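You operate a simulated robot arm through the tools that you are given. There is no shell and no other tool. Be economical: measure what you need, move in short steps, check, and stop when the job is done.

You run a simulated two-armed robot. Do the job below in one go: nothing can be reset, and whatever is moved stays where it is left.

Task
Size the three tomatoes on the short belt under the light.
Fine: switch the belt light on first and leave it on; the belt stays off; each drops through the smallest hole of the sizing plate that it fits; those in the trays stay.

The check looks at the end state, three seconds after you hand in, the way a careful person would. Anything else that was tipped, shoved, dropped, spilled or broken makes it a failure.

Robot
Two 7-joint arms with fingered hands on one trunk that stands fixed in place. Base frame: the origin is at the foot of the trunk, x ahead of it, y to its left, z up. Lengths are in mm, angles in rad, forces in N, time in s.
The left shoulder is at [30, 119, 1119], the right one opposite. With the tool pointing down near the work surface each hand reaches from about 340 to 760 mm from the base axis, measured 20 degrees to its own side. Payload 3.8 kg a hand.
The tool frame of a hand sits at the grasp point between the pads (the TCP): z along the fingers, y along the line on which they close. The tips reach 25 mm beyond it. The gripper opens to 88 mm. The gripper's body begins 29 mm behind the TCP. The gripper is a hand of 4 fingers: y runs from the thumb to the fingers, the wrist lies at [-13, -106, -174] in the tool frame, and closing takes about 1.5 s.
Orientation is that of the tool frame in the base frame, as a unit quaternion [w, x, y, z]. With the fingers straight down and the wrist toward the robot, the tool's x, y and z point along [0, 1, 0], [1, 0, 0] and [0, 0, -1] of the base frame.

Tools
- The arms move only by the tool servo_tool. It takes "left_commands", "right_commands" or both (then of equal length, played together; a hand with none holds still); each is a list of rows, each a list of 6 numbers: the shift along the base's x, y, z in mm, then the turn, a rotation vector about the base's x, y, z in rad. In form: [[dx, dy, dz, rx, ry, rz], ...]. A call has 1 to 10 rows; each row shifts and turns the commanded pose from where the row before left it. "left_grip" and "right_grip" are, for a hand that has rows, the gripper command, from -1 (fully open) to 1 (shut), values between in proportion, set as the call begins (left out, the last holds). Each row takes 0.2 s and may step no farther than 50 mm and 0.15 rad from the row before; otherwise, or with a gripper value out of range, the whole call is refused. Where a pose cannot be reached the arm comes as near as it can. A force on the tool above 40 N (or 10 N above the force at the start of the call, whichever is more), or a blocked arm, ends the call early, and 0.2 s more pass. Each finger travels about 153 mm/s and halts on what it meets, pressing with about 26 N; the grip force reading is that of the motor and also rises with nothing between the fingers. The clock runs only during rows and for 0.2 s after the last one: add rows that do not move to give the fingers time. The reply holds the time, the measured pose of the TCP, the force on the tool along the base axes, the opening and the grip force, in the units named above and with some noise, with the torque about the TCP (base axes, N m) and any sound that the robot's microphone picked up.
- Cameras (640 x 400 px; columns grow to the right, rows downward): "scene" is now at [66.2, -9.2, 1685.8]; the picture's right is [-0.10, -1.00, 0.00], its down [-0.58, 0.06, -0.81] and it looks along [0.81, -0.08, -0.59] (base axes); focal length 251 px, centre (320, 200). "left" rides on the left gripper at [-64, -83, -98] in its tool frame; the picture's right is [-0.62, -0.37, 0.69], its down [0.71, -0.63, 0.30] and it looks along [0.32, 0.68, 0.65] (tool axes); focal length 265 px, centre (320, 200). "right" rides on the right gripper at [64, -83, -98] in its tool frame; the picture's right is [-0.62, 0.37, -0.69], its down [-0.71, -0.63, 0.30] and it looks along [-0.32, 0.68, 0.65] (tool axes); focal length 265 px, centre (320, 200). There is no depth. A picture from a camera that has moved, and an enlarged one, comes with that camera's place and axes in the base frame and with its lens.
- camera(camera): a new picture of that camera. It takes no simulated time.
- slide_trunk(by): slides the trunk up (or, below 0, down) by that many mm; the arms and the scene camera ride with it, the base frame stays. It gives what a move gives, with no picture.
- grasp_type(shape, hand): the hand has 4 fingers and takes this shape, open, in about a second: jaw (thumb against the fingers, like two jaws); tri (thumb and two fingers); tip (a fingertip pinch); poke (one finger out to press); point (the index stretched); flat (the hand flat); cup (the hand cupped); fist (a fist). The gripper value then closes the fingers along that shape, each until it touches; the sizes above hold for jaw. It gives what a move gives, with no picture.
- turn_head(pan, tilt): turns the head with the scene camera to pan (to the left, within 2.094 rad either way) and tilt (down, from -0.506 to 1.204), counted from straight ahead of the robot. It gives what a move gives.
- inspect(camera, box): a new picture of the part [left, top, right, bottom] of that camera's present view, enlarged. It takes no simulated time.
- hand_in(): hands the job in; it is judged then, once.

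Go step by step. Nothing tells you positions but the pictures and the camera data: compare them with the known pose of the tool, close in by small moves and look again before you grip or let go. The budget is 120 turns and 74 pictures, counting those below and the enlarged ones. Unless the task says otherwise, let go and move clear before handing in, and close with one line.

The tools are called after "Emit:" by a JSON object that holds its "method" and its "body". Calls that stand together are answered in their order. servo_tool: Moves the arms, as the interface text tells. Its arguments: {"type":"object","properties":{"left_commands":{"type":"array","items":{"type":"array","items":{"type":"number"}}},"left_grip":{"type":"number"},"right_commands":{"type":"array","items":{"type":"array","items":{"type":"number"}}},"right_grip":{"type":"number"}},"required":[]} The other tools are called the same way: slide_trunk (by) slides the trunk up or down; grasp_type (shape, hand) gives the hand a shape; turn_head (pan, tilt) turns the head that bears the scene camera; camera (camera) takes a picture; inspect (camera, box) takes an enlarged picture of a part of a camera's view; hand_in () hands the job in.

At the start:

```text
time_s: 0.0
left_position: [542.2, 285.0, 1497.5]
left_ee_rot: [-0.001, 0.707, 0.707, -0.001]
left_wrist_force: [0.5, -0.1, 0.1]
left_torque: [0.0, 0.02, -0.01]
left_opening: 87.8
left_finger_force: 0.0
left_shape: jaw
right_position: [572.3, -162.8, 1534.7]
right_ee_rot: [0.001, 0.708, 0.707, 0.0]
right_wrist_force: [0.2, -0.4, 0.0]
right_torque: [0.0, -0.03, -0.02]
right_opening: 87.6
right_finger_force: 0.1
right_shape: jaw
trunk travel left (down, up): [-275.0, 315.0]
head pan, tilt: [-0.096, 0.627]
```

scene: 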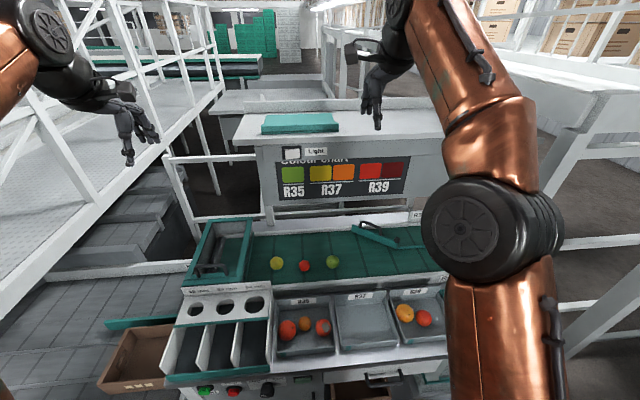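
right: 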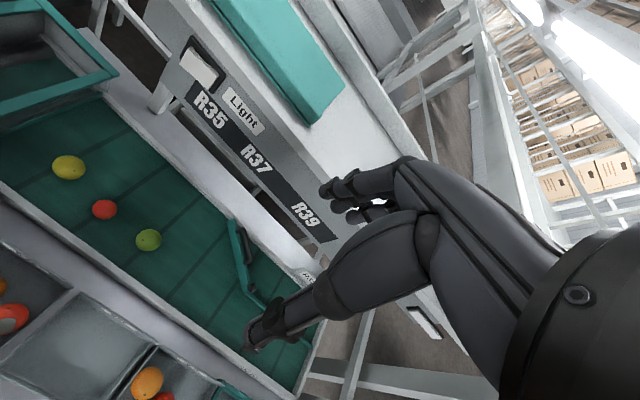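
left: 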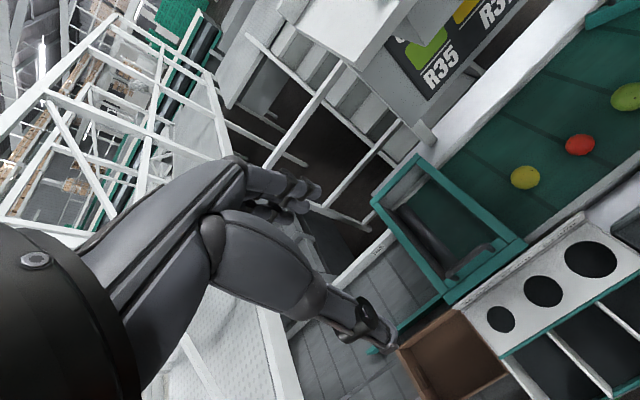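

I see the belt with three fruits (yellow, red, green), a sizing plate with three holes at left front, trays, a light switch on the upper panel and belt buttons low. I'll look closer first.

Emit:
{"method": "inspect", "body": {"camera": "scene", "box": [160, 220, 360, 345]}}

Emit:
{"method": "inspect", "body": {"camera": "scene", "box": [240, 120, 440, 245]}}

Emit:
{"method": "inspect", "body": {"camera": "scene", "box": [90, 300, 290, 400]}}

```text
3.20 times, centred on (260, 282) of scene
camera zoom: at [66.2, -9.2, 1685.8], right [-0.1, -1.0, 0.0], down [-0.58, 0.06, -0.81], along [0.81, -0.08, -0.59], focal length 803 px, centre (512, -64)
```

zoom: 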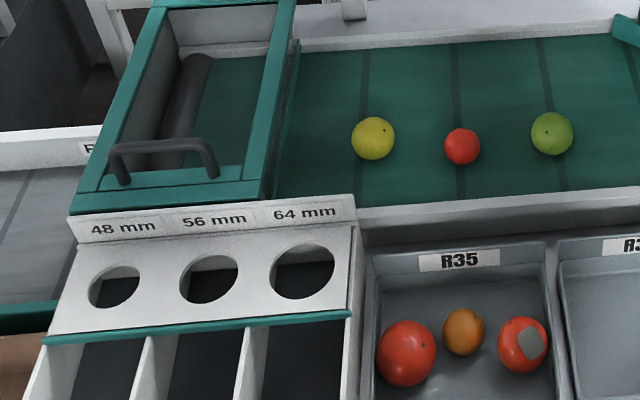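

```text
3.20 times, centred on (340, 182) of scene
camera zoom: at [66.2, -9.2, 1685.8], right [-0.1, -1.0, 0.0], down [-0.58, 0.06, -0.81], along [0.81, -0.08, -0.59], focal length 803 px, centre (256, 256)
```

zoom: 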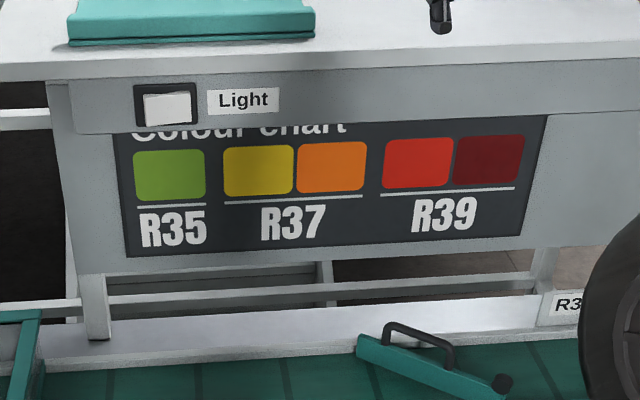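

```text
3.20 times, centred on (190, 350) of scene
camera zoom: at [66.2, -9.2, 1685.8], right [-0.1, -1.0, 0.0], down [-0.58, 0.06, -0.81], along [0.81, -0.08, -0.59], focal length 803 px, centre (736, -280)
```

zoom: 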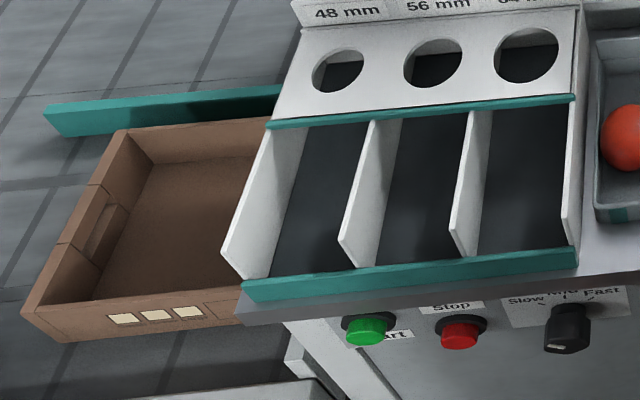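

The red fruit is about (697,-10,922). Now I zoom in to measure sizes and geometry.

Emit:
{"method": "inspect", "body": {"camera": "scene", "box": [264, 245, 348, 280]}}

Emit:
{"method": "inspect", "body": {"camera": "scene", "box": [176, 275, 280, 340]}}

Emit:
{"method": "inspect", "body": {"camera": "left", "box": [480, 70, 640, 170]}}

Emit:
{"method": "inspect", "body": {"camera": "left", "box": [440, 200, 640, 325]}}

Emit:
{"method": "inspect", "body": {"camera": "right", "box": [30, 140, 190, 260]}}

```text
7.62 times, centred on (306, 262) of scene
camera zoom: at [66.2, -9.2, 1685.8], right [-0.1, -1.0, 0.0], down [-0.58, 0.06, -0.81], along [0.81, -0.08, -0.59], focal length 1912 px, centre (427, -276)
```

zoom: 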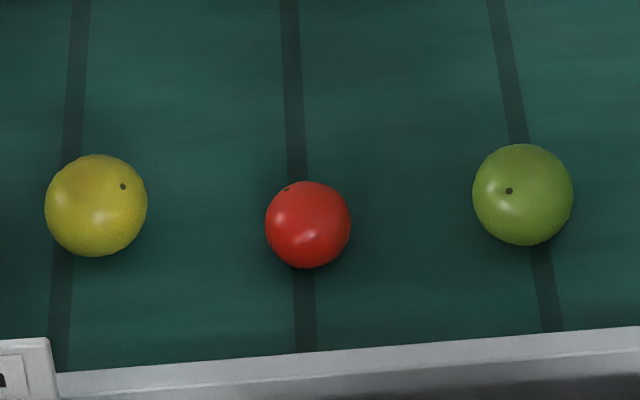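

```text
6.15 times, centred on (228, 308) of scene
camera zoom: at [66.2, -9.2, 1685.8], right [-0.1, -1.0, 0.0], down [-0.58, 0.06, -0.81], along [0.81, -0.08, -0.59], focal length 1544 px, centre (886, -462)
```

zoom: 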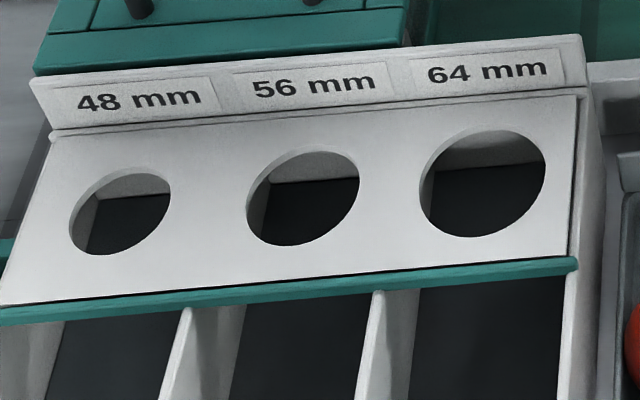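

```text
4.00 times, centred on (560, 120) of left
camera zoom: at [458.6, 222.5, 1596.0], right [-0.37, -0.62, -0.69], down [-0.63, 0.71, -0.3], along [0.68, 0.32, -0.65], focal length 1062 px, centre (-640, 520)
```

zoom: 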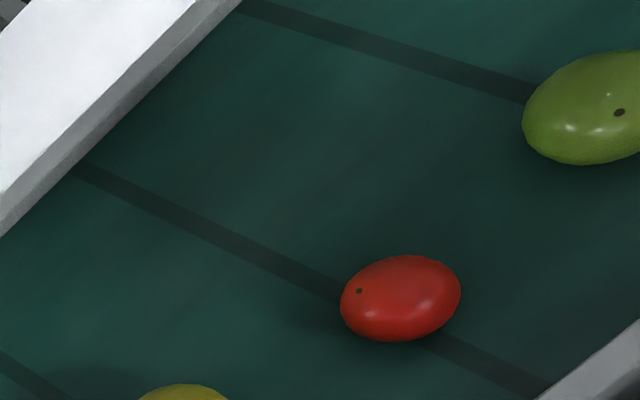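

```text
3.20 times, centred on (540, 262) of left
camera zoom: at [458.6, 222.5, 1596.0], right [-0.37, -0.62, -0.69], down [-0.63, 0.71, -0.3], along [0.68, 0.32, -0.65], focal length 849 px, centre (-384, 0)
```

zoom: 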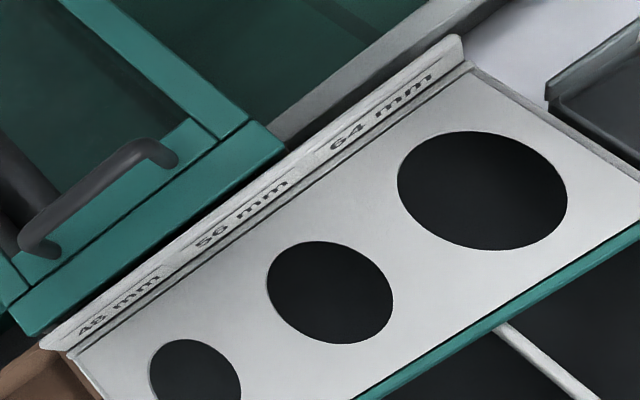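

```text
3.33 times, centred on (110, 200) of right
camera zoom: at [489.2, -96.8, 1632.3], right [0.37, -0.62, 0.69], down [-0.63, -0.71, -0.3], along [0.68, -0.32, -0.65], focal length 885 px, centre (1020, 200)
```

zoom: 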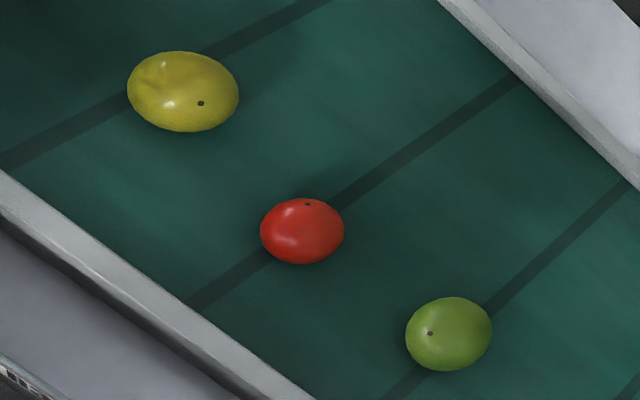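

Fruits measure about red 43, yellow 52, green 52 mm; holes at about x 530, y 332/244/153, plate z≈954. The light switch is about (771, 7, 1354); I look at it closer.

Emit:
{"method": "inspect", "body": {"camera": "scene", "box": [270, 135, 334, 175]}}

Emit:
{"method": "inspect", "body": {"camera": "right", "box": [160, 20, 288, 140]}}

Emit:
{"method": "grasp_type", "body": {"hand": "right", "shape": "poke"}}

```text
10.00 times, centred on (302, 155) of scene
camera zoom: at [66.2, -9.2, 1685.8], right [-0.1, -1.0, 0.0], down [-0.58, 0.06, -0.81], along [0.81, -0.08, -0.59], focal length 2510 px, centre (500, 650)
```

zoom: 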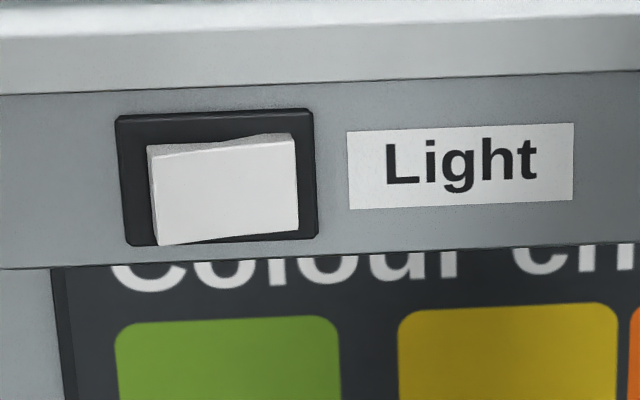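

```text
3.33 times, centred on (224, 80) of right
camera zoom: at [489.2, -96.8, 1632.3], right [0.37, -0.62, 0.69], down [-0.63, -0.71, -0.3], along [0.68, -0.32, -0.65], focal length 885 px, centre (640, 600)
```

zoom: 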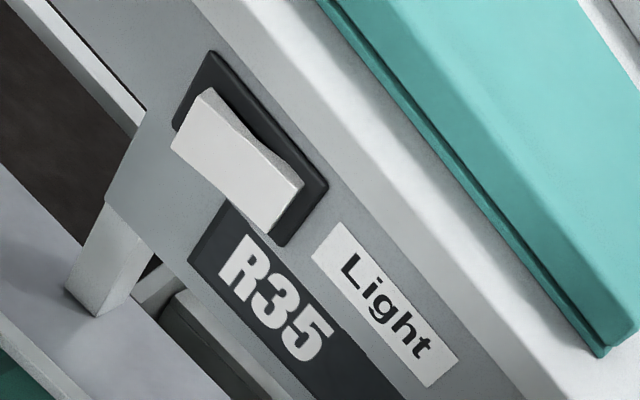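

```text
time_s: 0.9
left_position: [542.0, 285.0, 1496.6]
left_ee_rot: [0.0, 0.707, 0.707, 0.0]
left_wrist_force: [0.3, 0.0, 0.0]
left_torque: [0.01, 0.0, 0.03]
left_opening: 87.8
left_finger_force: 0.2
left_shape: jaw
right_position: [572.7, -162.0, 1533.7]
right_ee_rot: [0.0, 0.707, 0.707, 0.0]
right_wrist_force: [-0.4, 0.2, -1.0]
right_torque: [0.02, 0.03, -0.02]
right_opening: 0.0
right_finger_force: 0.1
right_shape: poke
trunk travel left (down, up): [-275.0, 315.0]
head pan, tilt: [-0.096, 0.627]
```

The rocker's left half stands out (off); I'll press it at about (765, 22, 1352). I turn the right hand to point forward, in poke shape.

Emit:
{"method": "servo_tool", "body": {"right_commands": [[-2, 8, -15, 0, -0.145, 0], [-2, 8, -15, 0, -0.145, 0], [-2, 8, -15, 0, -0.145, 0], [-2, 8, -15, 0, -0.145, 0], [-2, 8, -15, 0, -0.145, 0], [-2, 8, -15, 0, -0.145, 0], [-2, 8, -15, 0, -0.145, 0], [-2, 8, -15, 0, -0.145, 0], [-2, 8, -15, 0, -0.145, 0], [-2, 8, -15, 0, -0.145, 0]]}}

Emit:
{"method": "servo_tool", "body": {"right_commands": [[0, 20, 0, 0, -0.12, 0], [0, 20, -10, 0, 0, 0], [0, 20, -10, 0, 0, 0], [0, 0, 0, 0, 0, 0]]}}

Emit:
{"method": "camera", "body": {"camera": "scene"}}

Emit:
{"method": "camera", "body": {"camera": "right"}}

```text
time_s: 3.1
left_position: [542.6, 284.5, 1497.3]
left_ee_rot: [0.001, 0.708, 0.707, 0.0]
left_wrist_force: [-0.1, -0.1, 0.1]
left_torque: [-0.01, -0.02, -0.01]
left_opening: 87.7
left_finger_force: 0.1
left_shape: jaw
right_position: [555.5, -90.7, 1418.3]
right_ee_rot: [0.386, 0.596, 0.591, 0.384]
right_wrist_force: [0.3, -0.5, 1.0]
right_torque: [-0.02, 0.0, -0.02]
right_opening: 0.0
right_finger_force: 0.0
right_shape: poke
right hand out of reach, approached as far as the arm can: row 8, 9, 10
trunk travel left (down, up): [-275.0, 315.0]
head pan, tilt: [-0.096, 0.627]
```

```text
time_s: 4.1
left_position: [540.5, 284.9, 1496.3]
left_ee_rot: [0.0, 0.707, 0.707, 0.0]
left_wrist_force: [-0.4, 0.4, -0.2]
left_torque: [0.02, 0.0, 0.02]
left_opening: 87.4
left_finger_force: 0.1
left_shape: jaw
right_position: [554.3, -29.1, 1400.4]
right_ee_rot: [0.422, 0.571, 0.565, 0.42]
right_wrist_force: [-0.3, 0.3, -0.5]
right_torque: [0.02, 0.02, -0.01]
right_opening: 0.0
right_finger_force: 0.0
right_shape: poke
right hand out of reach, approached as far as the arm can: row 1
trunk travel left (down, up): [-275.0, 315.0]
head pan, tilt: [-0.096, 0.627]
```

```text
60 pictures are left
camera scene: at [65.6, -9.0, 1685.9], right [-0.1, -1.0, 0.0], down [-0.58, 0.06, -0.81], along [0.81, -0.08, -0.59], focal length 251 px, centre (320, 200)
```

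scene: 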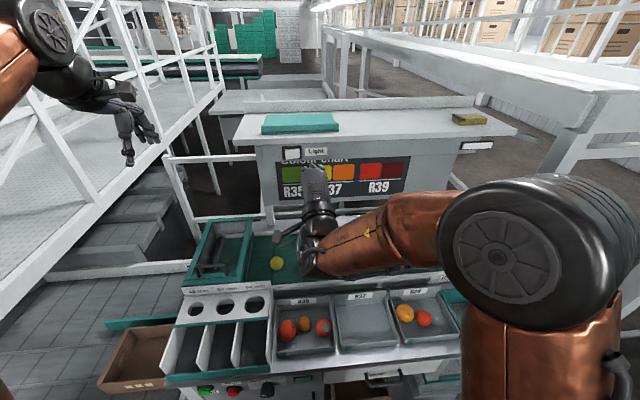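

```text
59 pictures are left
camera right: at [436.1, 37.3, 1348.2], right [-0.56, -0.62, 0.55], down [0.1, -0.71, -0.69], along [0.82, -0.33, 0.46], focal length 265 px, centre (320, 200)
```

right: 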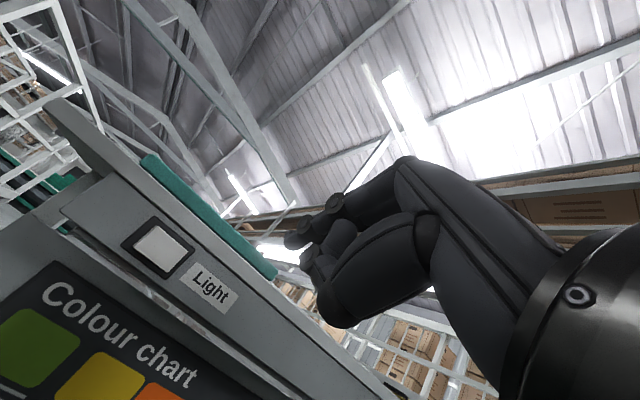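

The hand points forward, tilted about 17° downward. I check where the fingertip is.

Emit:
{"method": "inspect", "body": {"camera": "right", "box": [260, 140, 420, 330]}}

Emit:
{"method": "inspect", "body": {"camera": "scene", "box": [270, 135, 366, 285]}}

```text
2.11 times, centred on (340, 235) of right
camera zoom: at [436.1, 37.3, 1348.2], right [-0.56, -0.62, 0.55], down [0.1, -0.71, -0.69], along [0.82, -0.33, 0.46], focal length 559 px, centre (278, 126)
```

zoom: 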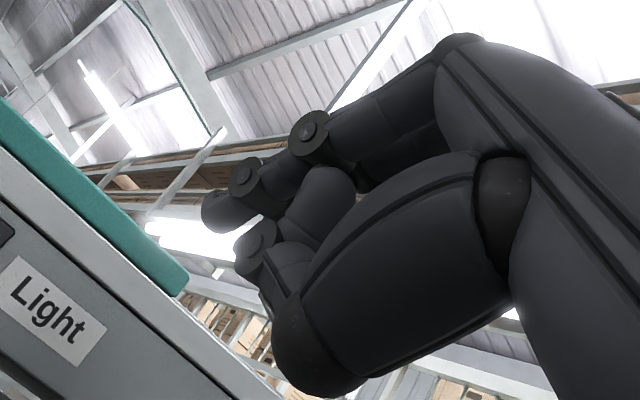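

```text
2.67 times, centred on (318, 210) of scene
camera zoom: at [65.6, -9.0, 1685.9], right [-0.1, -1.0, 0.0], down [-0.58, 0.06, -0.81], along [0.81, -0.08, -0.59], focal length 669 px, centre (325, 173)
```

zoom: 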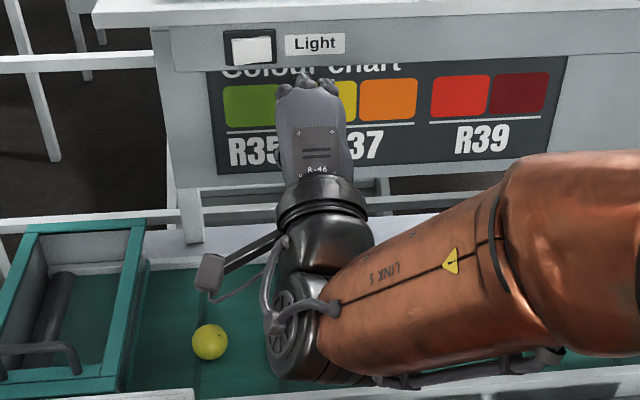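

The tip is about 53 mm ahead of the TCP. I line it up with the rocker's left half and stop short.

Emit:
{"method": "servo_tool", "body": {"right_commands": [[0, 30, -25, 0, 0, 0], [0, 30, -25, 0, 0, 0], [35, 0, 0, 0, 0, 0], [35, 0, 0, 0, 0, 0], [30, 0, 0, 0, 0, 0], [0, 0, 0, 0, 0, 0]]}}

Emit:
{"method": "inspect", "body": {"camera": "right", "box": [160, 140, 400, 340]}}

Emit:
{"method": "inspect", "body": {"camera": "scene", "box": [270, 135, 350, 185]}}

```text
time_s: 5.5
left_position: [542.7, 284.7, 1498.5]
left_ee_rot: [0.0, 0.707, 0.707, 0.0]
left_wrist_force: [-0.6, -0.2, 0.0]
left_torque: [0.0, 0.01, 0.01]
left_opening: 87.3
left_finger_force: 0.0
left_shape: jaw
right_position: [655.3, 30.8, 1351.6]
right_ee_rot: [0.42, 0.571, 0.567, 0.419]
right_wrist_force: [-0.2, -0.2, 0.7]
right_torque: [-0.01, -0.01, 0.02]
right_opening: 0.1
right_finger_force: 0.1
right_shape: poke
trunk travel left (down, up): [-275.0, 315.0]
head pan, tilt: [-0.096, 0.627]
```

```text
2.00 times, centred on (280, 240) of right
camera zoom: at [536.3, 98.2, 1299.4], right [-0.56, -0.62, 0.55], down [0.1, -0.71, -0.69], along [0.82, -0.33, 0.46], focal length 531 px, centre (400, 120)
```

zoom: 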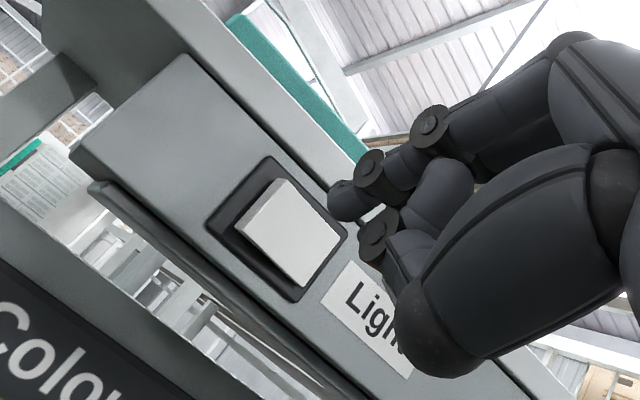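

```text
8.00 times, centred on (310, 160) of scene
camera zoom: at [65.6, -9.2, 1685.9], right [-0.1, -1.0, 0.0], down [-0.58, 0.06, -0.81], along [0.81, -0.08, -0.59], focal length 2008 px, centre (400, 520)
```

zoom: 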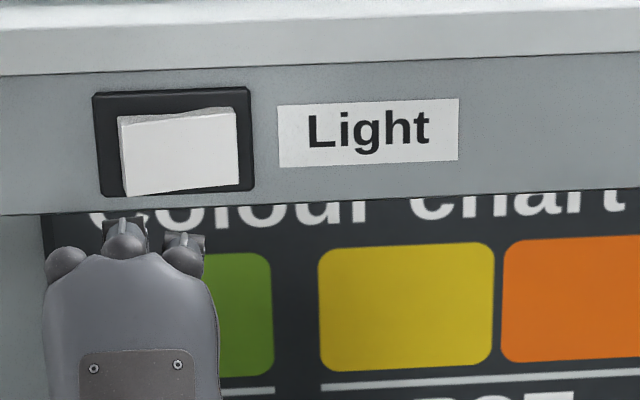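

The tip is now about (708, 27, 1355) and the rocker's left half (773, 22, 1349). I close in and press gently.

Emit:
{"method": "servo_tool", "body": {"right_commands": [[20, -4, -5, 0, 0, 0], [20, 0, 0, 0, 0, 0], [6, 0, 0, 0, 0, 0], [4, 0, 0, 0, 0, 0], [4, 0, 0, 0, 0, 0], [0, 0, 0, 0, 0, 0]]}}

Emit:
{"method": "inspect", "body": {"camera": "right", "box": [160, 140, 400, 340]}}

```text
time_s: 6.9
left_position: [541.4, 284.9, 1497.0]
left_ee_rot: [-0.001, 0.707, 0.707, 0.0]
left_wrist_force: [0.0, 0.5, 0.7]
left_torque: [0.02, 0.0, 0.01]
left_opening: 87.6
left_finger_force: 0.0
left_shape: jaw
right_position: [708.4, 26.0, 1345.3]
right_ee_rot: [0.421, 0.571, 0.566, 0.419]
right_wrist_force: [0.1, -0.2, 0.3]
right_torque: [0.02, -0.02, -0.01]
right_opening: 0.0
right_finger_force: 0.1
right_shape: poke
trunk travel left (down, up): [-275.0, 315.0]
head pan, tilt: [-0.096, 0.627]
```

```text
2.00 times, centred on (280, 240) of right
camera zoom: at [589.8, 93.3, 1293.2], right [-0.56, -0.62, 0.55], down [0.1, -0.71, -0.69], along [0.82, -0.33, 0.46], focal length 531 px, centre (400, 120)
```

zoom: 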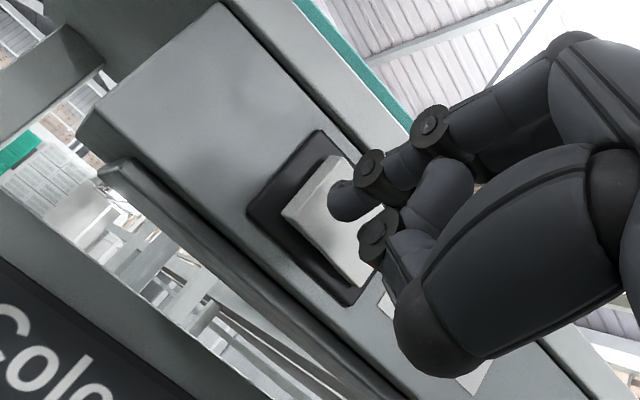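

Emit:
{"method": "servo_tool", "body": {"right_commands": [[3, 2, 0, 0, 0, 0], [3, 0, 0, 0, 0, 0], [3, 0, 0, 0, 0, 0], [3, 0, 0, 0, 0, 0], [3, 0, 0, 0, 0, 0]]}}

Emit:
{"method": "inspect", "body": {"camera": "right", "box": [160, 140, 400, 340]}}

```text
time_s: 8.1
left_position: [542.2, 283.9, 1495.6]
left_ee_rot: [0.001, 0.707, 0.707, 0.0]
left_wrist_force: [-0.5, 0.3, -0.4]
left_torque: [0.04, 0.0, 0.0]
left_opening: 87.4
left_finger_force: 0.0
left_shape: jaw
right_position: [722.9, 27.9, 1344.5]
right_ee_rot: [0.422, 0.571, 0.566, 0.419]
right_wrist_force: [0.2, 0.3, 0.3]
right_torque: [0.01, 0.02, 0.0]
right_opening: 0.0
right_finger_force: 0.0
right_shape: poke
trunk travel left (down, up): [-275.0, 315.0]
head pan, tilt: [-0.096, 0.627]
```

```text
2.00 times, centred on (280, 240) of right
camera zoom: at [605.0, 94.6, 1293.6], right [-0.56, -0.62, 0.55], down [0.1, -0.71, -0.69], along [0.82, -0.33, 0.46], focal length 531 px, centre (400, 120)
```

zoom: 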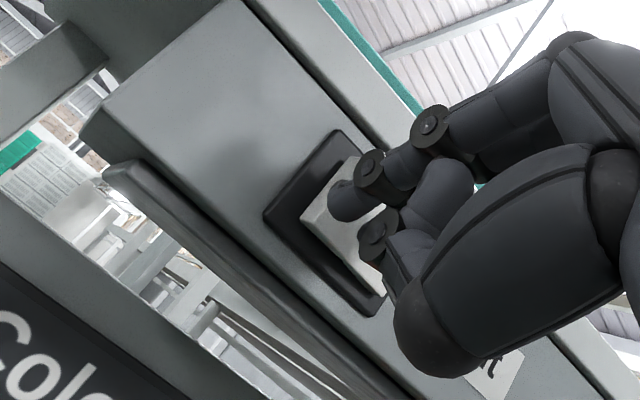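

Emit:
{"method": "servo_tool", "body": {"right_commands": [[3, 0, 0, 0, 0, 0], [3, 0, 0, 0, 0, 0], [3, 0, 0, 0, 0, 0], [2, 0, 0, 0, 0, 0], [2, 0, 0, 0, 0, 0], [2, 0, 0, 0, 0, 0], [2, 0, 0, 0, 0, 0]]}}

Emit:
{"method": "inspect", "body": {"camera": "right", "box": [160, 140, 400, 340]}}

```text
time_s: 9.7
left_position: [541.7, 285.7, 1496.8]
left_ee_rot: [0.0, 0.707, 0.707, 0.0]
left_wrist_force: [-0.3, 0.4, 1.2]
left_torque: [0.02, -0.01, 0.02]
left_opening: 87.4
left_finger_force: 0.0
left_shape: jaw
right_position: [740.3, 28.1, 1345.0]
right_ee_rot: [0.421, 0.571, 0.567, 0.42]
right_wrist_force: [0.4, 0.2, 0.4]
right_torque: [0.0, 0.01, 0.0]
right_opening: 0.1
right_finger_force: 0.0
right_shape: poke
trunk travel left (down, up): [-275.0, 315.0]
head pan, tilt: [-0.096, 0.627]
```

```text
2.00 times, centred on (280, 240) of right
camera zoom: at [621.7, 94.8, 1293.9], right [-0.56, -0.62, 0.55], down [0.1, -0.71, -0.69], along [0.82, -0.33, 0.46], focal length 531 px, centre (400, 120)
```

zoom: 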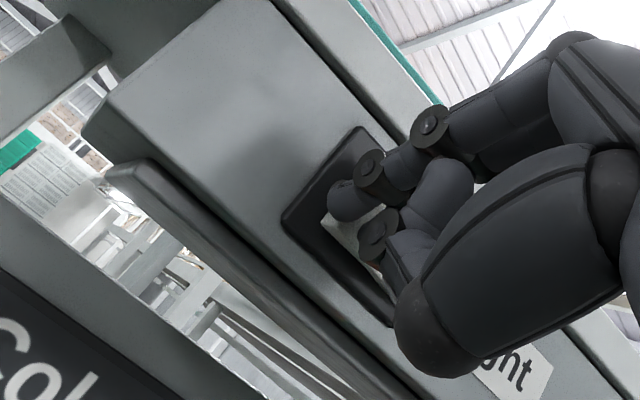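

Still no contact; refined estimate puts the rocker face near x 790. I shift 3 mm right and keep pressing in small steps.

Emit:
{"method": "servo_tool", "body": {"right_commands": [[2, -3, 1, 0, 0, 0], [2, 0, 0, 0, 0, 0], [2, 0, 0, 0, 0, 0], [2, 0, 0, 0, 0, 0], [2, 0, 0, 0, 0, 0]]}}

Emit:
{"method": "inspect", "body": {"camera": "right", "box": [160, 140, 400, 340]}}

```text
time_s: 10.9
left_position: [541.0, 285.9, 1497.7]
left_ee_rot: [0.0, 0.707, 0.708, 0.0]
left_wrist_force: [-0.3, 0.7, 1.8]
left_torque: [-0.01, -0.02, 0.02]
left_opening: 87.6
left_finger_force: 0.0
left_shape: jaw
right_position: [748.6, 27.0, 1347.5]
right_ee_rot: [0.421, 0.57, 0.567, 0.421]
right_wrist_force: [-5.9, 3.7, -0.6]
right_torque: [0.01, 0.08, -0.02]
right_opening: 0.0
right_finger_force: 0.1
right_shape: poke
trunk travel left (down, up): [-275.0, 315.0]
head pan, tilt: [-0.096, 0.627]
```

```text
2.00 times, centred on (280, 240) of right
camera zoom: at [630.4, 92.9, 1295.2], right [-0.56, -0.62, 0.55], down [0.1, -0.71, -0.69], along [0.82, -0.33, 0.46], focal length 531 px, centre (400, 120)
```

zoom: 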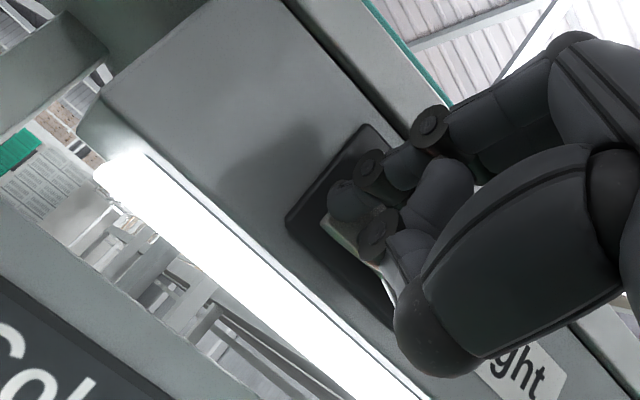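

The light has come on. I back the hand straight off and check it stays on.

Emit:
{"method": "servo_tool", "body": {"right_commands": [[-15, 0, 0, 0, 0, 0], [-35, 0, 0, 0, 0, 0], [-45, 0, 0, 0, 0, 0], [-45, -20, 20, 0, 0, 0], [-45, -40, 20, 0, 0, 0], [0, -45, 20, 0, 0, 0], [0, 0, 0, 0, 0, 0]]}}

Emit:
{"method": "camera", "body": {"camera": "scene"}}

Emit:
{"method": "inspect", "body": {"camera": "scene", "box": [250, 135, 330, 185]}}

```text
refused: row 4 steps farther than a row can; nothing moved
```

```text
50 pictures are left
camera scene: at [64.3, -8.4, 1685.9], right [-0.1, -1.0, 0.0], down [-0.58, 0.06, -0.81], along [0.81, -0.08, -0.59], focal length 251 px, centre (320, 200)
```

scene: 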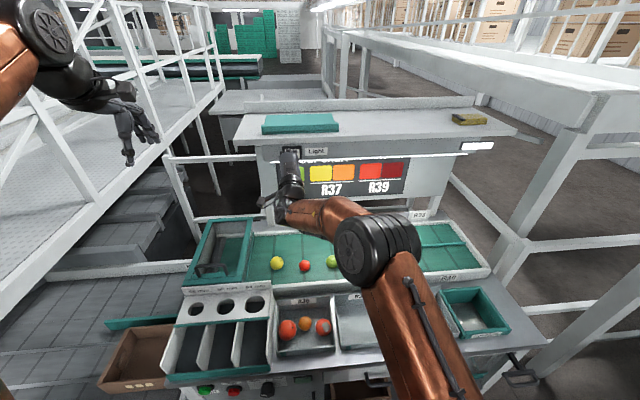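

```text
8.00 times, centred on (290, 160) of scene
camera zoom: at [64.3, -8.4, 1685.9], right [-0.1, -1.0, 0.0], down [-0.58, 0.06, -0.81], along [0.81, -0.08, -0.59], focal length 2008 px, centre (560, 520)
```

zoom: 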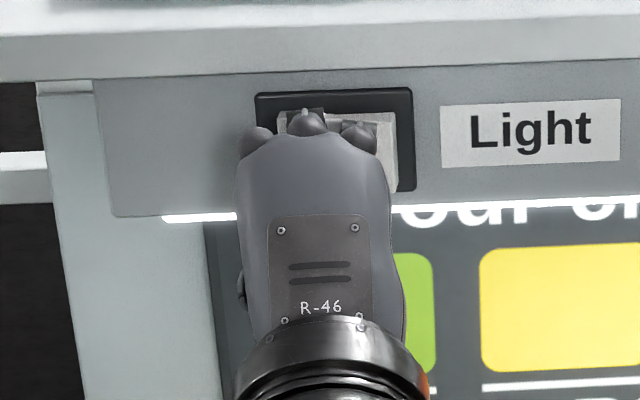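

Emit:
{"method": "servo_tool", "body": {"right_commands": [[-15, 0, 0, 0, 0, 0], [-35, 0, 0, 0, 0, 0], [-40, 0, 0, 0, 0, 0], [-30, -25, 20, 0, 0, 0], [-30, -35, 15, 0, 0, 0], [-20, -40, 15, 0, 0, 0], [-20, -45, 0, 0, 0, 0], [0, -45, 0, 0, 0, 0], [0, -45, 0, 0, 0, 0], [0, -30, 0, 0, 0, 0]]}}

Emit:
{"method": "camera", "body": {"camera": "scene"}}

Emit:
{"method": "inspect", "body": {"camera": "scene", "box": [250, 135, 330, 185]}}

```text
time_s: 13.1
left_position: [541.7, 283.6, 1497.7]
left_ee_rot: [0.0, 0.708, 0.707, 0.001]
left_wrist_force: [0.4, 0.6, -0.5]
left_torque: [-0.04, -0.01, 0.02]
left_opening: 87.7
left_finger_force: 0.1
left_shape: jaw
right_position: [535.2, -88.6, 1410.6]
right_ee_rot: [0.423, 0.579, 0.56, 0.416]
right_wrist_force: [0.5, 0.1, 0.1]
right_torque: [-0.02, -0.03, 0.04]
right_opening: 0.0
right_finger_force: 0.0
right_shape: poke
right hand out of reach, approached as far as the arm can: row 6, 7, 8, 9, 10
trunk travel left (down, up): [-275.0, 315.0]
head pan, tilt: [-0.096, 0.627]
```

```text
48 pictures are left
camera scene: at [65.8, -9.4, 1685.8], right [-0.1, -1.0, 0.0], down [-0.58, 0.06, -0.81], along [0.81, -0.08, -0.59], focal length 251 px, centre (320, 200)
```

scene: 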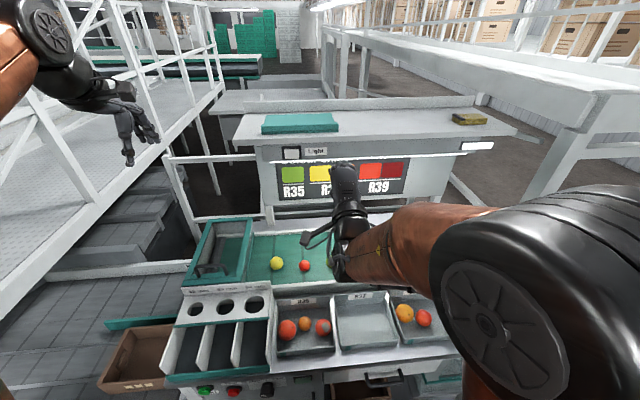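

```text
8.00 times, centred on (290, 160) of scene
camera zoom: at [65.8, -9.4, 1685.8], right [-0.1, -1.0, 0.0], down [-0.58, 0.06, -0.81], along [0.81, -0.08, -0.59], focal length 2008 px, centre (560, 520)
```

zoom: 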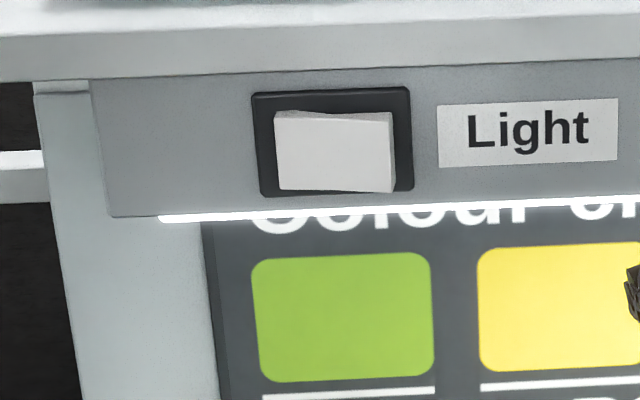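

The light is on and stays on. I return the right hand to its upright parking pose, out of the way.

Emit:
{"method": "servo_tool", "body": {"right_commands": [[5, -10, 14, 0, 0.14, 0], [5, -10, 14, 0, 0.14, 0], [5, -10, 14, 0, 0.14, 0], [5, -10, 14, 0, 0.14, 0], [5, -10, 14, 0, 0.14, 0], [5, -10, 14, 0, 0.14, 0], [0, -15, 14, 0, 0.14, 0], [0, -15, 14, 0, 0.14, 0], [0, -15, 14, 0, 0.14, 0], [0, -20, 0, 0, 0, 0]]}}

Emit:
{"method": "servo_tool", "body": {"right_commands": [[0, -45, 0, 0, 0, 0], [0, -45, 0, 0, 0, 0], [0, -45, 0, 0, 0, 0]]}}

Emit:
{"method": "camera", "body": {"camera": "scene"}}

```text
time_s: 15.3
left_position: [541.4, 282.9, 1497.5]
left_ee_rot: [0.0, 0.707, 0.707, 0.001]
left_wrist_force: [0.0, 0.0, 0.2]
left_torque: [-0.01, -0.03, -0.01]
left_opening: 87.6
left_finger_force: 0.1
left_shape: jaw
right_position: [565.9, -208.5, 1528.0]
right_ee_rot: [0.005, 0.709, 0.706, 0.003]
right_wrist_force: [0.4, 0.3, 0.3]
right_torque: [-0.03, -0.01, -0.01]
right_opening: 0.0
right_finger_force: 0.1
right_shape: poke
right hand out of reach, approached as far as the arm can: row 1
trunk travel left (down, up): [-275.0, 315.0]
head pan, tilt: [-0.096, 0.627]
```

```text
time_s: 16.1
left_position: [540.2, 284.3, 1497.8]
left_ee_rot: [0.0, 0.707, 0.707, -0.001]
left_wrist_force: [-0.3, -0.6, 0.4]
left_torque: [0.02, -0.04, 0.0]
left_opening: 87.6
left_finger_force: 0.0
left_shape: jaw
right_position: [559.4, -337.0, 1516.5]
right_ee_rot: [0.007, 0.707, 0.707, 0.002]
right_wrist_force: [0.2, 0.3, 0.2]
right_torque: [0.0, -0.01, 0.03]
right_opening: 0.0
right_finger_force: 0.1
right_shape: poke
right hand out of reach, approached as far as the arm can: row 3
trunk travel left (down, up): [-275.0, 315.0]
head pan, tilt: [-0.096, 0.627]
```

```text
46 pictures are left
camera scene: at [64.3, -10.4, 1685.9], right [-0.1, -1.0, 0.0], down [-0.58, 0.06, -0.81], along [0.81, -0.08, -0.59], focal length 251 px, centre (320, 200)
```

scene: 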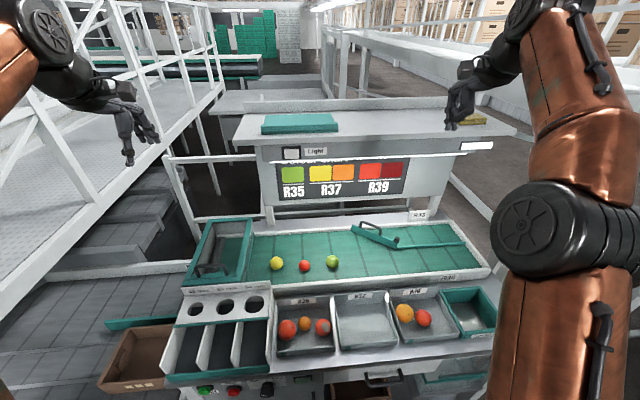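

Right hand parked. Now I bring the left hand over the belt above the red tomato, staying high.

Emit:
{"method": "servo_tool", "body": {"left_commands": [[5, -30, -38, 0, 0, 0], [5, -30, -38, 0, 0, 0], [5, -30, -38, 0, 0, 0], [5, -30, -38, 0, 0, 0], [10, -30, -38, 0, 0, 0], [10, -30, -38, 0, 0, 0], [20, -30, -34, 0, 0, 0], [20, -30, -34, 0, 0, 0], [20, -30, -34, 0, 0, 0], [0, 0, 0, 0, 0, 0]]}}

Emit:
{"method": "servo_tool", "body": {"left_commands": [[20, -24, -30, 0, 0, 0], [20, 0, -30, 0, 0, 0], [0, 0, 0, 0, 0, 0]], "left_grip": -0.45}}

Emit:
{"method": "camera", "body": {"camera": "left"}}

Emit:
{"method": "camera", "body": {"camera": "scene"}}

```text
time_s: 18.3
left_position: [640.5, 16.5, 1165.0]
left_ee_rot: [0.0, 0.707, 0.707, 0.0]
left_wrist_force: [0.0, -0.1, -0.1]
left_torque: [0.02, -0.01, 0.02]
left_opening: 87.4
left_finger_force: 0.1
left_shape: jaw
right_position: [559.5, -335.2, 1517.4]
right_ee_rot: [0.007, 0.708, 0.706, 0.004]
right_wrist_force: [0.1, 0.6, -0.2]
right_torque: [-0.01, 0.02, 0.02]
right_opening: 0.0
right_finger_force: 0.0
right_shape: poke
trunk travel left (down, up): [-275.0, 315.0]
head pan, tilt: [-0.096, 0.627]
```

```text
time_s: 19.1
left_position: [682.7, -9.4, 1107.8]
left_ee_rot: [0.0, 0.707, 0.707, 0.001]
left_wrist_force: [-0.2, -0.2, 0.6]
left_torque: [0.04, -0.03, 0.02]
left_opening: 63.9
left_finger_force: 0.2
left_shape: jaw
right_position: [559.1, -336.0, 1514.9]
right_ee_rot: [0.007, 0.708, 0.706, 0.003]
right_wrist_force: [0.1, 0.2, 0.2]
right_torque: [-0.02, 0.02, -0.01]
right_opening: 0.0
right_finger_force: 0.0
right_shape: poke
trunk travel left (down, up): [-275.0, 315.0]
head pan, tilt: [-0.096, 0.627]
```

```text
45 pictures are left
camera left: at [599.0, -72.1, 1206.9], right [-0.37, -0.62, -0.69], down [-0.63, 0.71, -0.3], along [0.68, 0.32, -0.65], focal length 265 px, centre (320, 200)
```

left: 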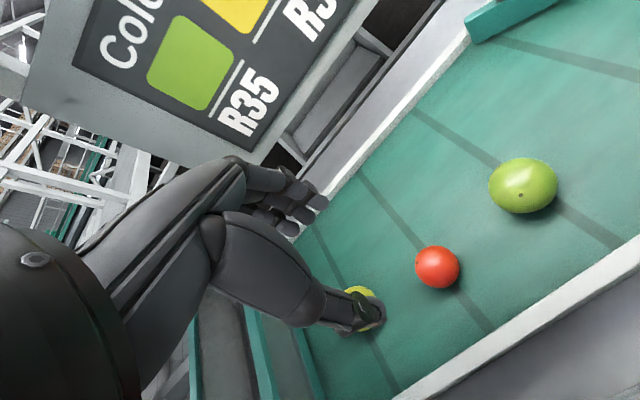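

```text
44 pictures are left
camera scene: at [65.5, -9.9, 1685.9], right [-0.1, -1.0, 0.0], down [-0.58, 0.06, -0.81], along [0.81, -0.08, -0.59], focal length 251 px, centre (320, 200)
```

scene: 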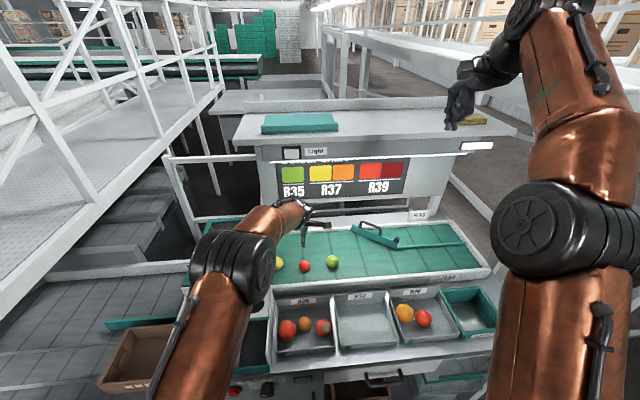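

Red is at about (698, -9, 919), green (703, -118, 924), yellow (718, 96, 924), belt z≈898. I descend above the red one and look.

Emit:
{"method": "servo_tool", "body": {"left_commands": [[15, 0, -40, 0, 0, 0], [0, 0, -40, 0, 0, 0], [0, 0, -42, 0, 0, 0], [0, 0, 0, 0, 0, 0]]}}

Emit:
{"method": "camera", "body": {"camera": "left"}}

Emit:
{"method": "inspect", "body": {"camera": "scene", "box": [250, 195, 370, 285]}}

```text
time_s: 20.1
left_position: [696.6, -8.8, 983.6]
left_ee_rot: [0.0, 0.707, 0.707, 0.0]
left_wrist_force: [-0.2, -0.7, -0.2]
left_torque: [0.03, 0.01, 0.0]
left_opening: 64.3
left_finger_force: 0.0
left_shape: jaw
right_position: [559.5, -337.0, 1514.8]
right_ee_rot: [0.007, 0.708, 0.706, 0.003]
right_wrist_force: [-0.2, -0.5, -0.1]
right_torque: [0.01, 0.04, 0.03]
right_opening: 0.0
right_finger_force: 0.1
right_shape: poke
trunk travel left (down, up): [-275.0, 315.0]
head pan, tilt: [-0.096, 0.627]
```

```text
43 pictures are left
camera left: at [613.2, -71.6, 1084.3], right [-0.37, -0.62, -0.69], down [-0.63, 0.71, -0.3], along [0.68, 0.32, -0.65], focal length 265 px, centre (320, 200)
```

left: 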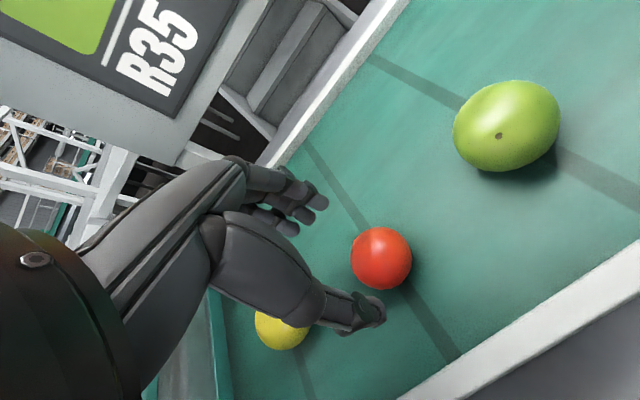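

```text
4.44 times, centred on (310, 240) of scene
camera zoom: at [65.8, -9.4, 1685.9], right [-0.1, -1.0, 0.0], down [-0.58, 0.06, -0.81], along [0.81, -0.08, -0.59], focal length 1116 px, centre (364, 22)
```

zoom: 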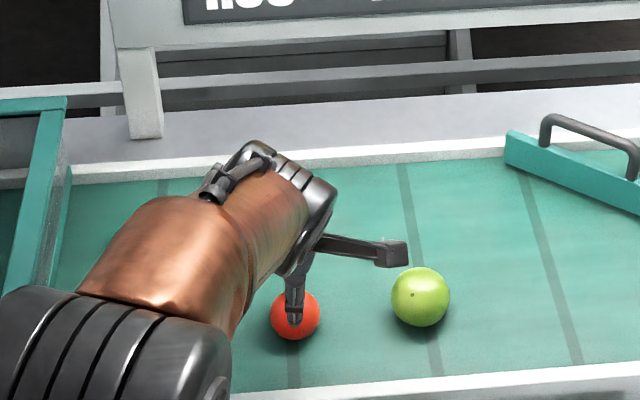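

Alignment is good. I descend to grip height and close gently on the red tomato.

Emit:
{"method": "servo_tool", "body": {"left_commands": [[2, 0, -20, 0, 0, 0], [0, 0, -20, 0, 0, 0], [0, 0, -13, 0, 0, 0], [0, 0, 0, 0, 0, 0]]}}

Emit:
{"method": "servo_tool", "body": {"left_commands": [[0, 0, 0, 0, 0, 0], [0, 0, 0, 0, 0, 0], [0, 0, 0, 0, 0, 0], [0, 0, 0, 0, 0, 0]], "left_grip": 0.1}}

Emit:
{"method": "camera", "body": {"camera": "left"}}

```text
time_s: 21.1
left_position: [698.5, -9.1, 931.7]
left_ee_rot: [0.0, 0.707, 0.707, 0.0]
left_wrist_force: [0.6, -0.5, 0.4]
left_torque: [0.01, 0.05, 0.0]
left_opening: 64.2
left_finger_force: 0.0
left_shape: jaw
right_position: [560.8, -335.9, 1515.5]
right_ee_rot: [0.007, 0.708, 0.706, 0.003]
right_wrist_force: [-0.6, -0.6, -0.1]
right_torque: [0.0, -0.01, -0.02]
right_opening: 0.0
right_finger_force: 0.1
right_shape: poke
trunk travel left (down, up): [-275.0, 315.0]
head pan, tilt: [-0.096, 0.627]
```

```text
time_s: 22.1
left_position: [699.2, -8.6, 931.3]
left_ee_rot: [-0.001, 0.708, 0.706, 0.0]
left_wrist_force: [-0.6, 0.0, -0.2]
left_torque: [-0.01, -0.03, -0.03]
left_opening: 40.5
left_finger_force: 0.1
left_shape: jaw
right_position: [560.2, -336.0, 1515.1]
right_ee_rot: [0.006, 0.708, 0.706, 0.002]
right_wrist_force: [0.3, 0.0, -0.2]
right_torque: [0.03, 0.02, -0.03]
right_opening: 0.0
right_finger_force: 0.0
right_shape: poke
trunk travel left (down, up): [-275.0, 315.0]
head pan, tilt: [-0.096, 0.627]
```

```text
41 pictures are left
camera left: at [615.5, -70.8, 1030.6], right [-0.37, -0.62, -0.69], down [-0.63, 0.71, -0.3], along [0.68, 0.32, -0.65], focal length 265 px, centre (320, 200)
```

left: 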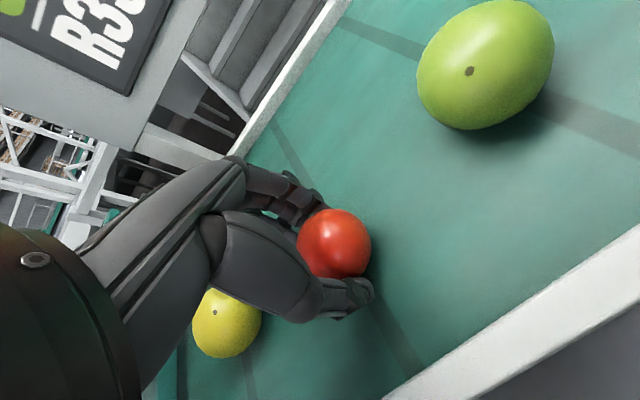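

No contact yet; I lower a little and close more.

Emit:
{"method": "servo_tool", "body": {"left_commands": [[0, 0, -4, 0, 0, 0], [0, 0, 0, 0, 0, 0], [0, 0, 0, 0, 0, 0]], "left_grip": 0.1}}

Emit:
{"method": "servo_tool", "body": {"left_commands": [[0, 0, 0, 0, 0, 0], [0, 0, 0, 0, 0, 0], [0, 0, 0, 0, 0, 0]], "left_grip": 0.28}}

Emit:
{"method": "inspect", "body": {"camera": "left", "box": [230, 140, 420, 350]}}

```text
time_s: 22.9
left_position: [699.2, -7.4, 928.2]
left_ee_rot: [0.0, 0.707, 0.707, 0.0]
left_wrist_force: [-0.5, 0.5, 0.0]
left_torque: [0.02, 0.02, 0.01]
left_opening: 40.2
left_finger_force: 0.0
left_shape: jaw
right_position: [561.0, -336.3, 1516.1]
right_ee_rot: [0.006, 0.708, 0.706, 0.002]
right_wrist_force: [0.5, -1.0, 0.4]
right_torque: [0.02, -0.04, -0.01]
right_opening: 0.0
right_finger_force: 0.1
right_shape: poke
trunk travel left (down, up): [-275.0, 315.0]
head pan, tilt: [-0.096, 0.627]
```

```text
time_s: 23.7
left_position: [698.1, -8.4, 929.7]
left_ee_rot: [0.0, 0.707, 0.707, 0.0]
left_wrist_force: [0.4, -0.1, -1.0]
left_torque: [-0.04, 0.01, 0.03]
left_opening: 31.8
left_finger_force: 16.2
left_shape: jaw
right_position: [559.9, -335.8, 1515.3]
right_ee_rot: [0.006, 0.708, 0.706, 0.002]
right_wrist_force: [-0.2, 0.3, -0.4]
right_torque: [-0.01, 0.05, 0.0]
right_opening: 0.1
right_finger_force: 0.0
right_shape: poke
trunk travel left (down, up): [-275.0, 315.0]
head pan, tilt: [-0.096, 0.627]
```

```text
1.90 times, centred on (325, 245) of left
camera zoom: at [615.2, -70.7, 1027.0], right [-0.37, -0.62, -0.69], down [-0.63, 0.71, -0.3], along [0.68, 0.32, -0.65], focal length 506 px, centre (310, 114)
```

zoom: 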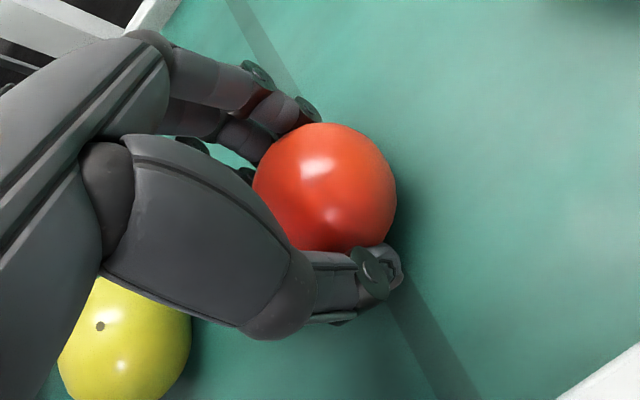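

Gripped at 16 N. I lift slightly and check the hold.

Emit:
{"method": "servo_tool", "body": {"left_commands": [[0, 0, 10, 0, 0, 0], [0, 0, 20, 0, 0, 0], [0, 0, 30, 0, 0, 0], [0, 0, 0, 0, 0, 0]]}}

Emit:
{"method": "camera", "body": {"camera": "left"}}

```text
time_s: 24.7
left_position: [699.2, -8.7, 987.7]
left_ee_rot: [0.0, 0.707, 0.707, 0.0]
left_wrist_force: [0.3, 1.0, 0.1]
left_torque: [-0.04, 0.0, 0.0]
left_opening: 31.9
left_finger_force: 15.7
left_shape: jaw
right_position: [560.4, -335.5, 1515.3]
right_ee_rot: [0.006, 0.708, 0.706, 0.003]
right_wrist_force: [0.1, 0.5, 0.3]
right_torque: [-0.02, -0.01, 0.0]
right_opening: 0.0
right_finger_force: 0.0
right_shape: poke
trunk travel left (down, up): [-275.0, 315.0]
head pan, tilt: [-0.096, 0.627]
```

```text
39 pictures are left
camera left: at [616.1, -71.4, 1087.2], right [-0.37, -0.62, -0.69], down [-0.63, 0.71, -0.3], along [0.68, 0.32, -0.65], focal length 265 px, centre (320, 200)
```

left: 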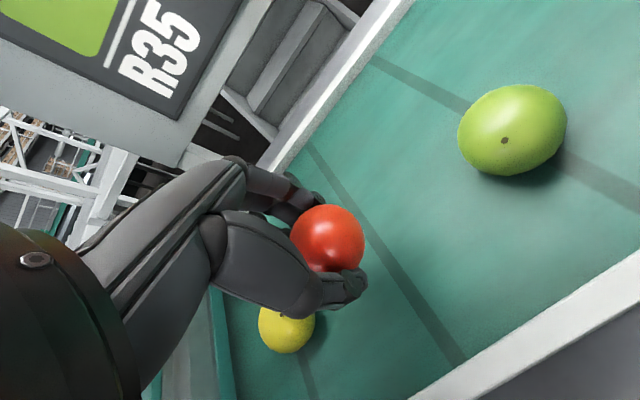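

Red is held, centred about 4 mm forward of and 9 mm below the TCP. I go up and over to the 48 mm hole.

Emit:
{"method": "servo_tool", "body": {"left_commands": [[0, 0, 40, 0, 0, 0], [0, 0, 40, 0, 0, 0], [0, 0, 40, 0, 0, 0], [-10, 20, 30, 0, 0, 0], [-20, 38, 0, 0, 0, 0], [-20, 38, 0, 0, 0, 0], [-20, 38, 0, 0, 0, 0], [-20, 38, 0, 0, 0, 0], [-20, 38, 0, 0, 0, 0], [-20, 38, 0, 0, 0, 0]]}}

Emit:
{"method": "servo_tool", "body": {"left_commands": [[-20, 38, 0, 0, 0, 0], [-20, 38, -20, 0, 0, 0], [-2, 16, -40, 0, 0, 0], [0, 0, -20, 0, 0, 0], [0, 0, 0, 0, 0, 0]]}}

Emit:
{"method": "camera", "body": {"camera": "left"}}

Emit:
{"method": "inspect", "body": {"camera": "scene", "box": [160, 220, 300, 340]}}

```text
time_s: 26.9
left_position: [569.1, 239.6, 1139.8]
left_ee_rot: [0.0, 0.707, 0.707, 0.0]
left_wrist_force: [0.0, 0.5, -0.8]
left_torque: [-0.03, -0.02, 0.04]
left_opening: 31.7
left_finger_force: 15.8
left_shape: jaw
right_position: [560.3, -334.3, 1516.6]
right_ee_rot: [0.007, 0.708, 0.706, 0.002]
right_wrist_force: [-0.5, 0.1, -0.4]
right_torque: [-0.01, -0.01, -0.02]
right_opening: 0.0
right_finger_force: 0.1
right_shape: poke
trunk travel left (down, up): [-275.0, 315.0]
head pan, tilt: [-0.096, 0.627]
```

```text
time_s: 28.1
left_position: [528.3, 331.6, 1056.6]
left_ee_rot: [0.0, 0.707, 0.707, 0.0]
left_wrist_force: [0.4, -0.7, -0.7]
left_torque: [0.02, -0.03, 0.0]
left_opening: 31.8
left_finger_force: 16.3
left_shape: jaw
right_position: [560.1, -335.8, 1515.4]
right_ee_rot: [0.006, 0.709, 0.705, 0.003]
right_wrist_force: [-0.4, -0.4, 0.6]
right_torque: [0.0, -0.01, 0.02]
right_opening: 0.2
right_finger_force: 0.1
right_shape: poke
trunk travel left (down, up): [-275.0, 315.0]
head pan, tilt: [-0.096, 0.627]
```

```text
38 pictures are left
camera left: at [444.1, 268.9, 1156.8], right [-0.37, -0.62, -0.69], down [-0.63, 0.71, -0.3], along [0.68, 0.32, -0.65], focal length 265 px, centre (320, 200)
```

left: 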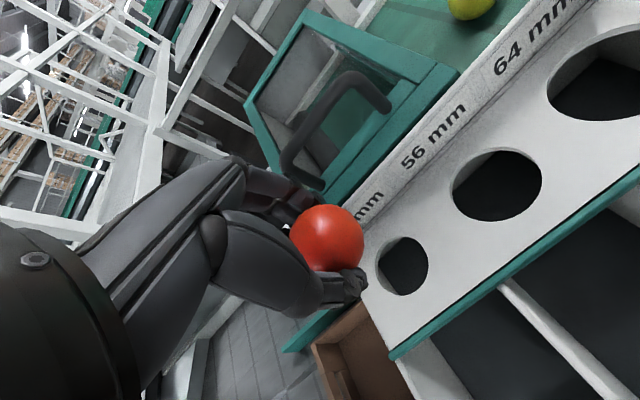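

```text
3.33 times, centred on (230, 280) of scene
camera zoom: at [66.3, -9.5, 1685.8], right [-0.1, -1.0, 0.0], down [-0.58, 0.06, -0.81], along [0.81, -0.08, -0.59], focal length 837 px, centre (620, -67)
```

zoom: 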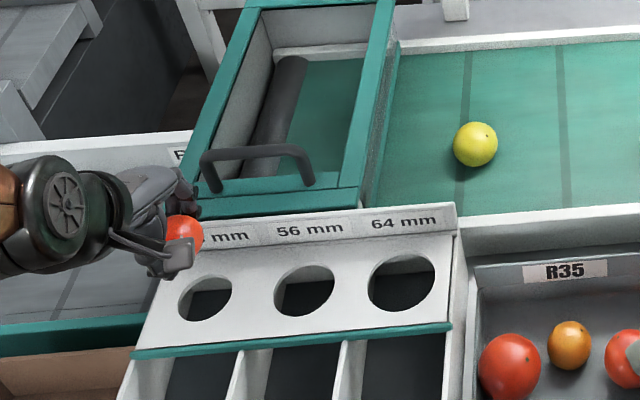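

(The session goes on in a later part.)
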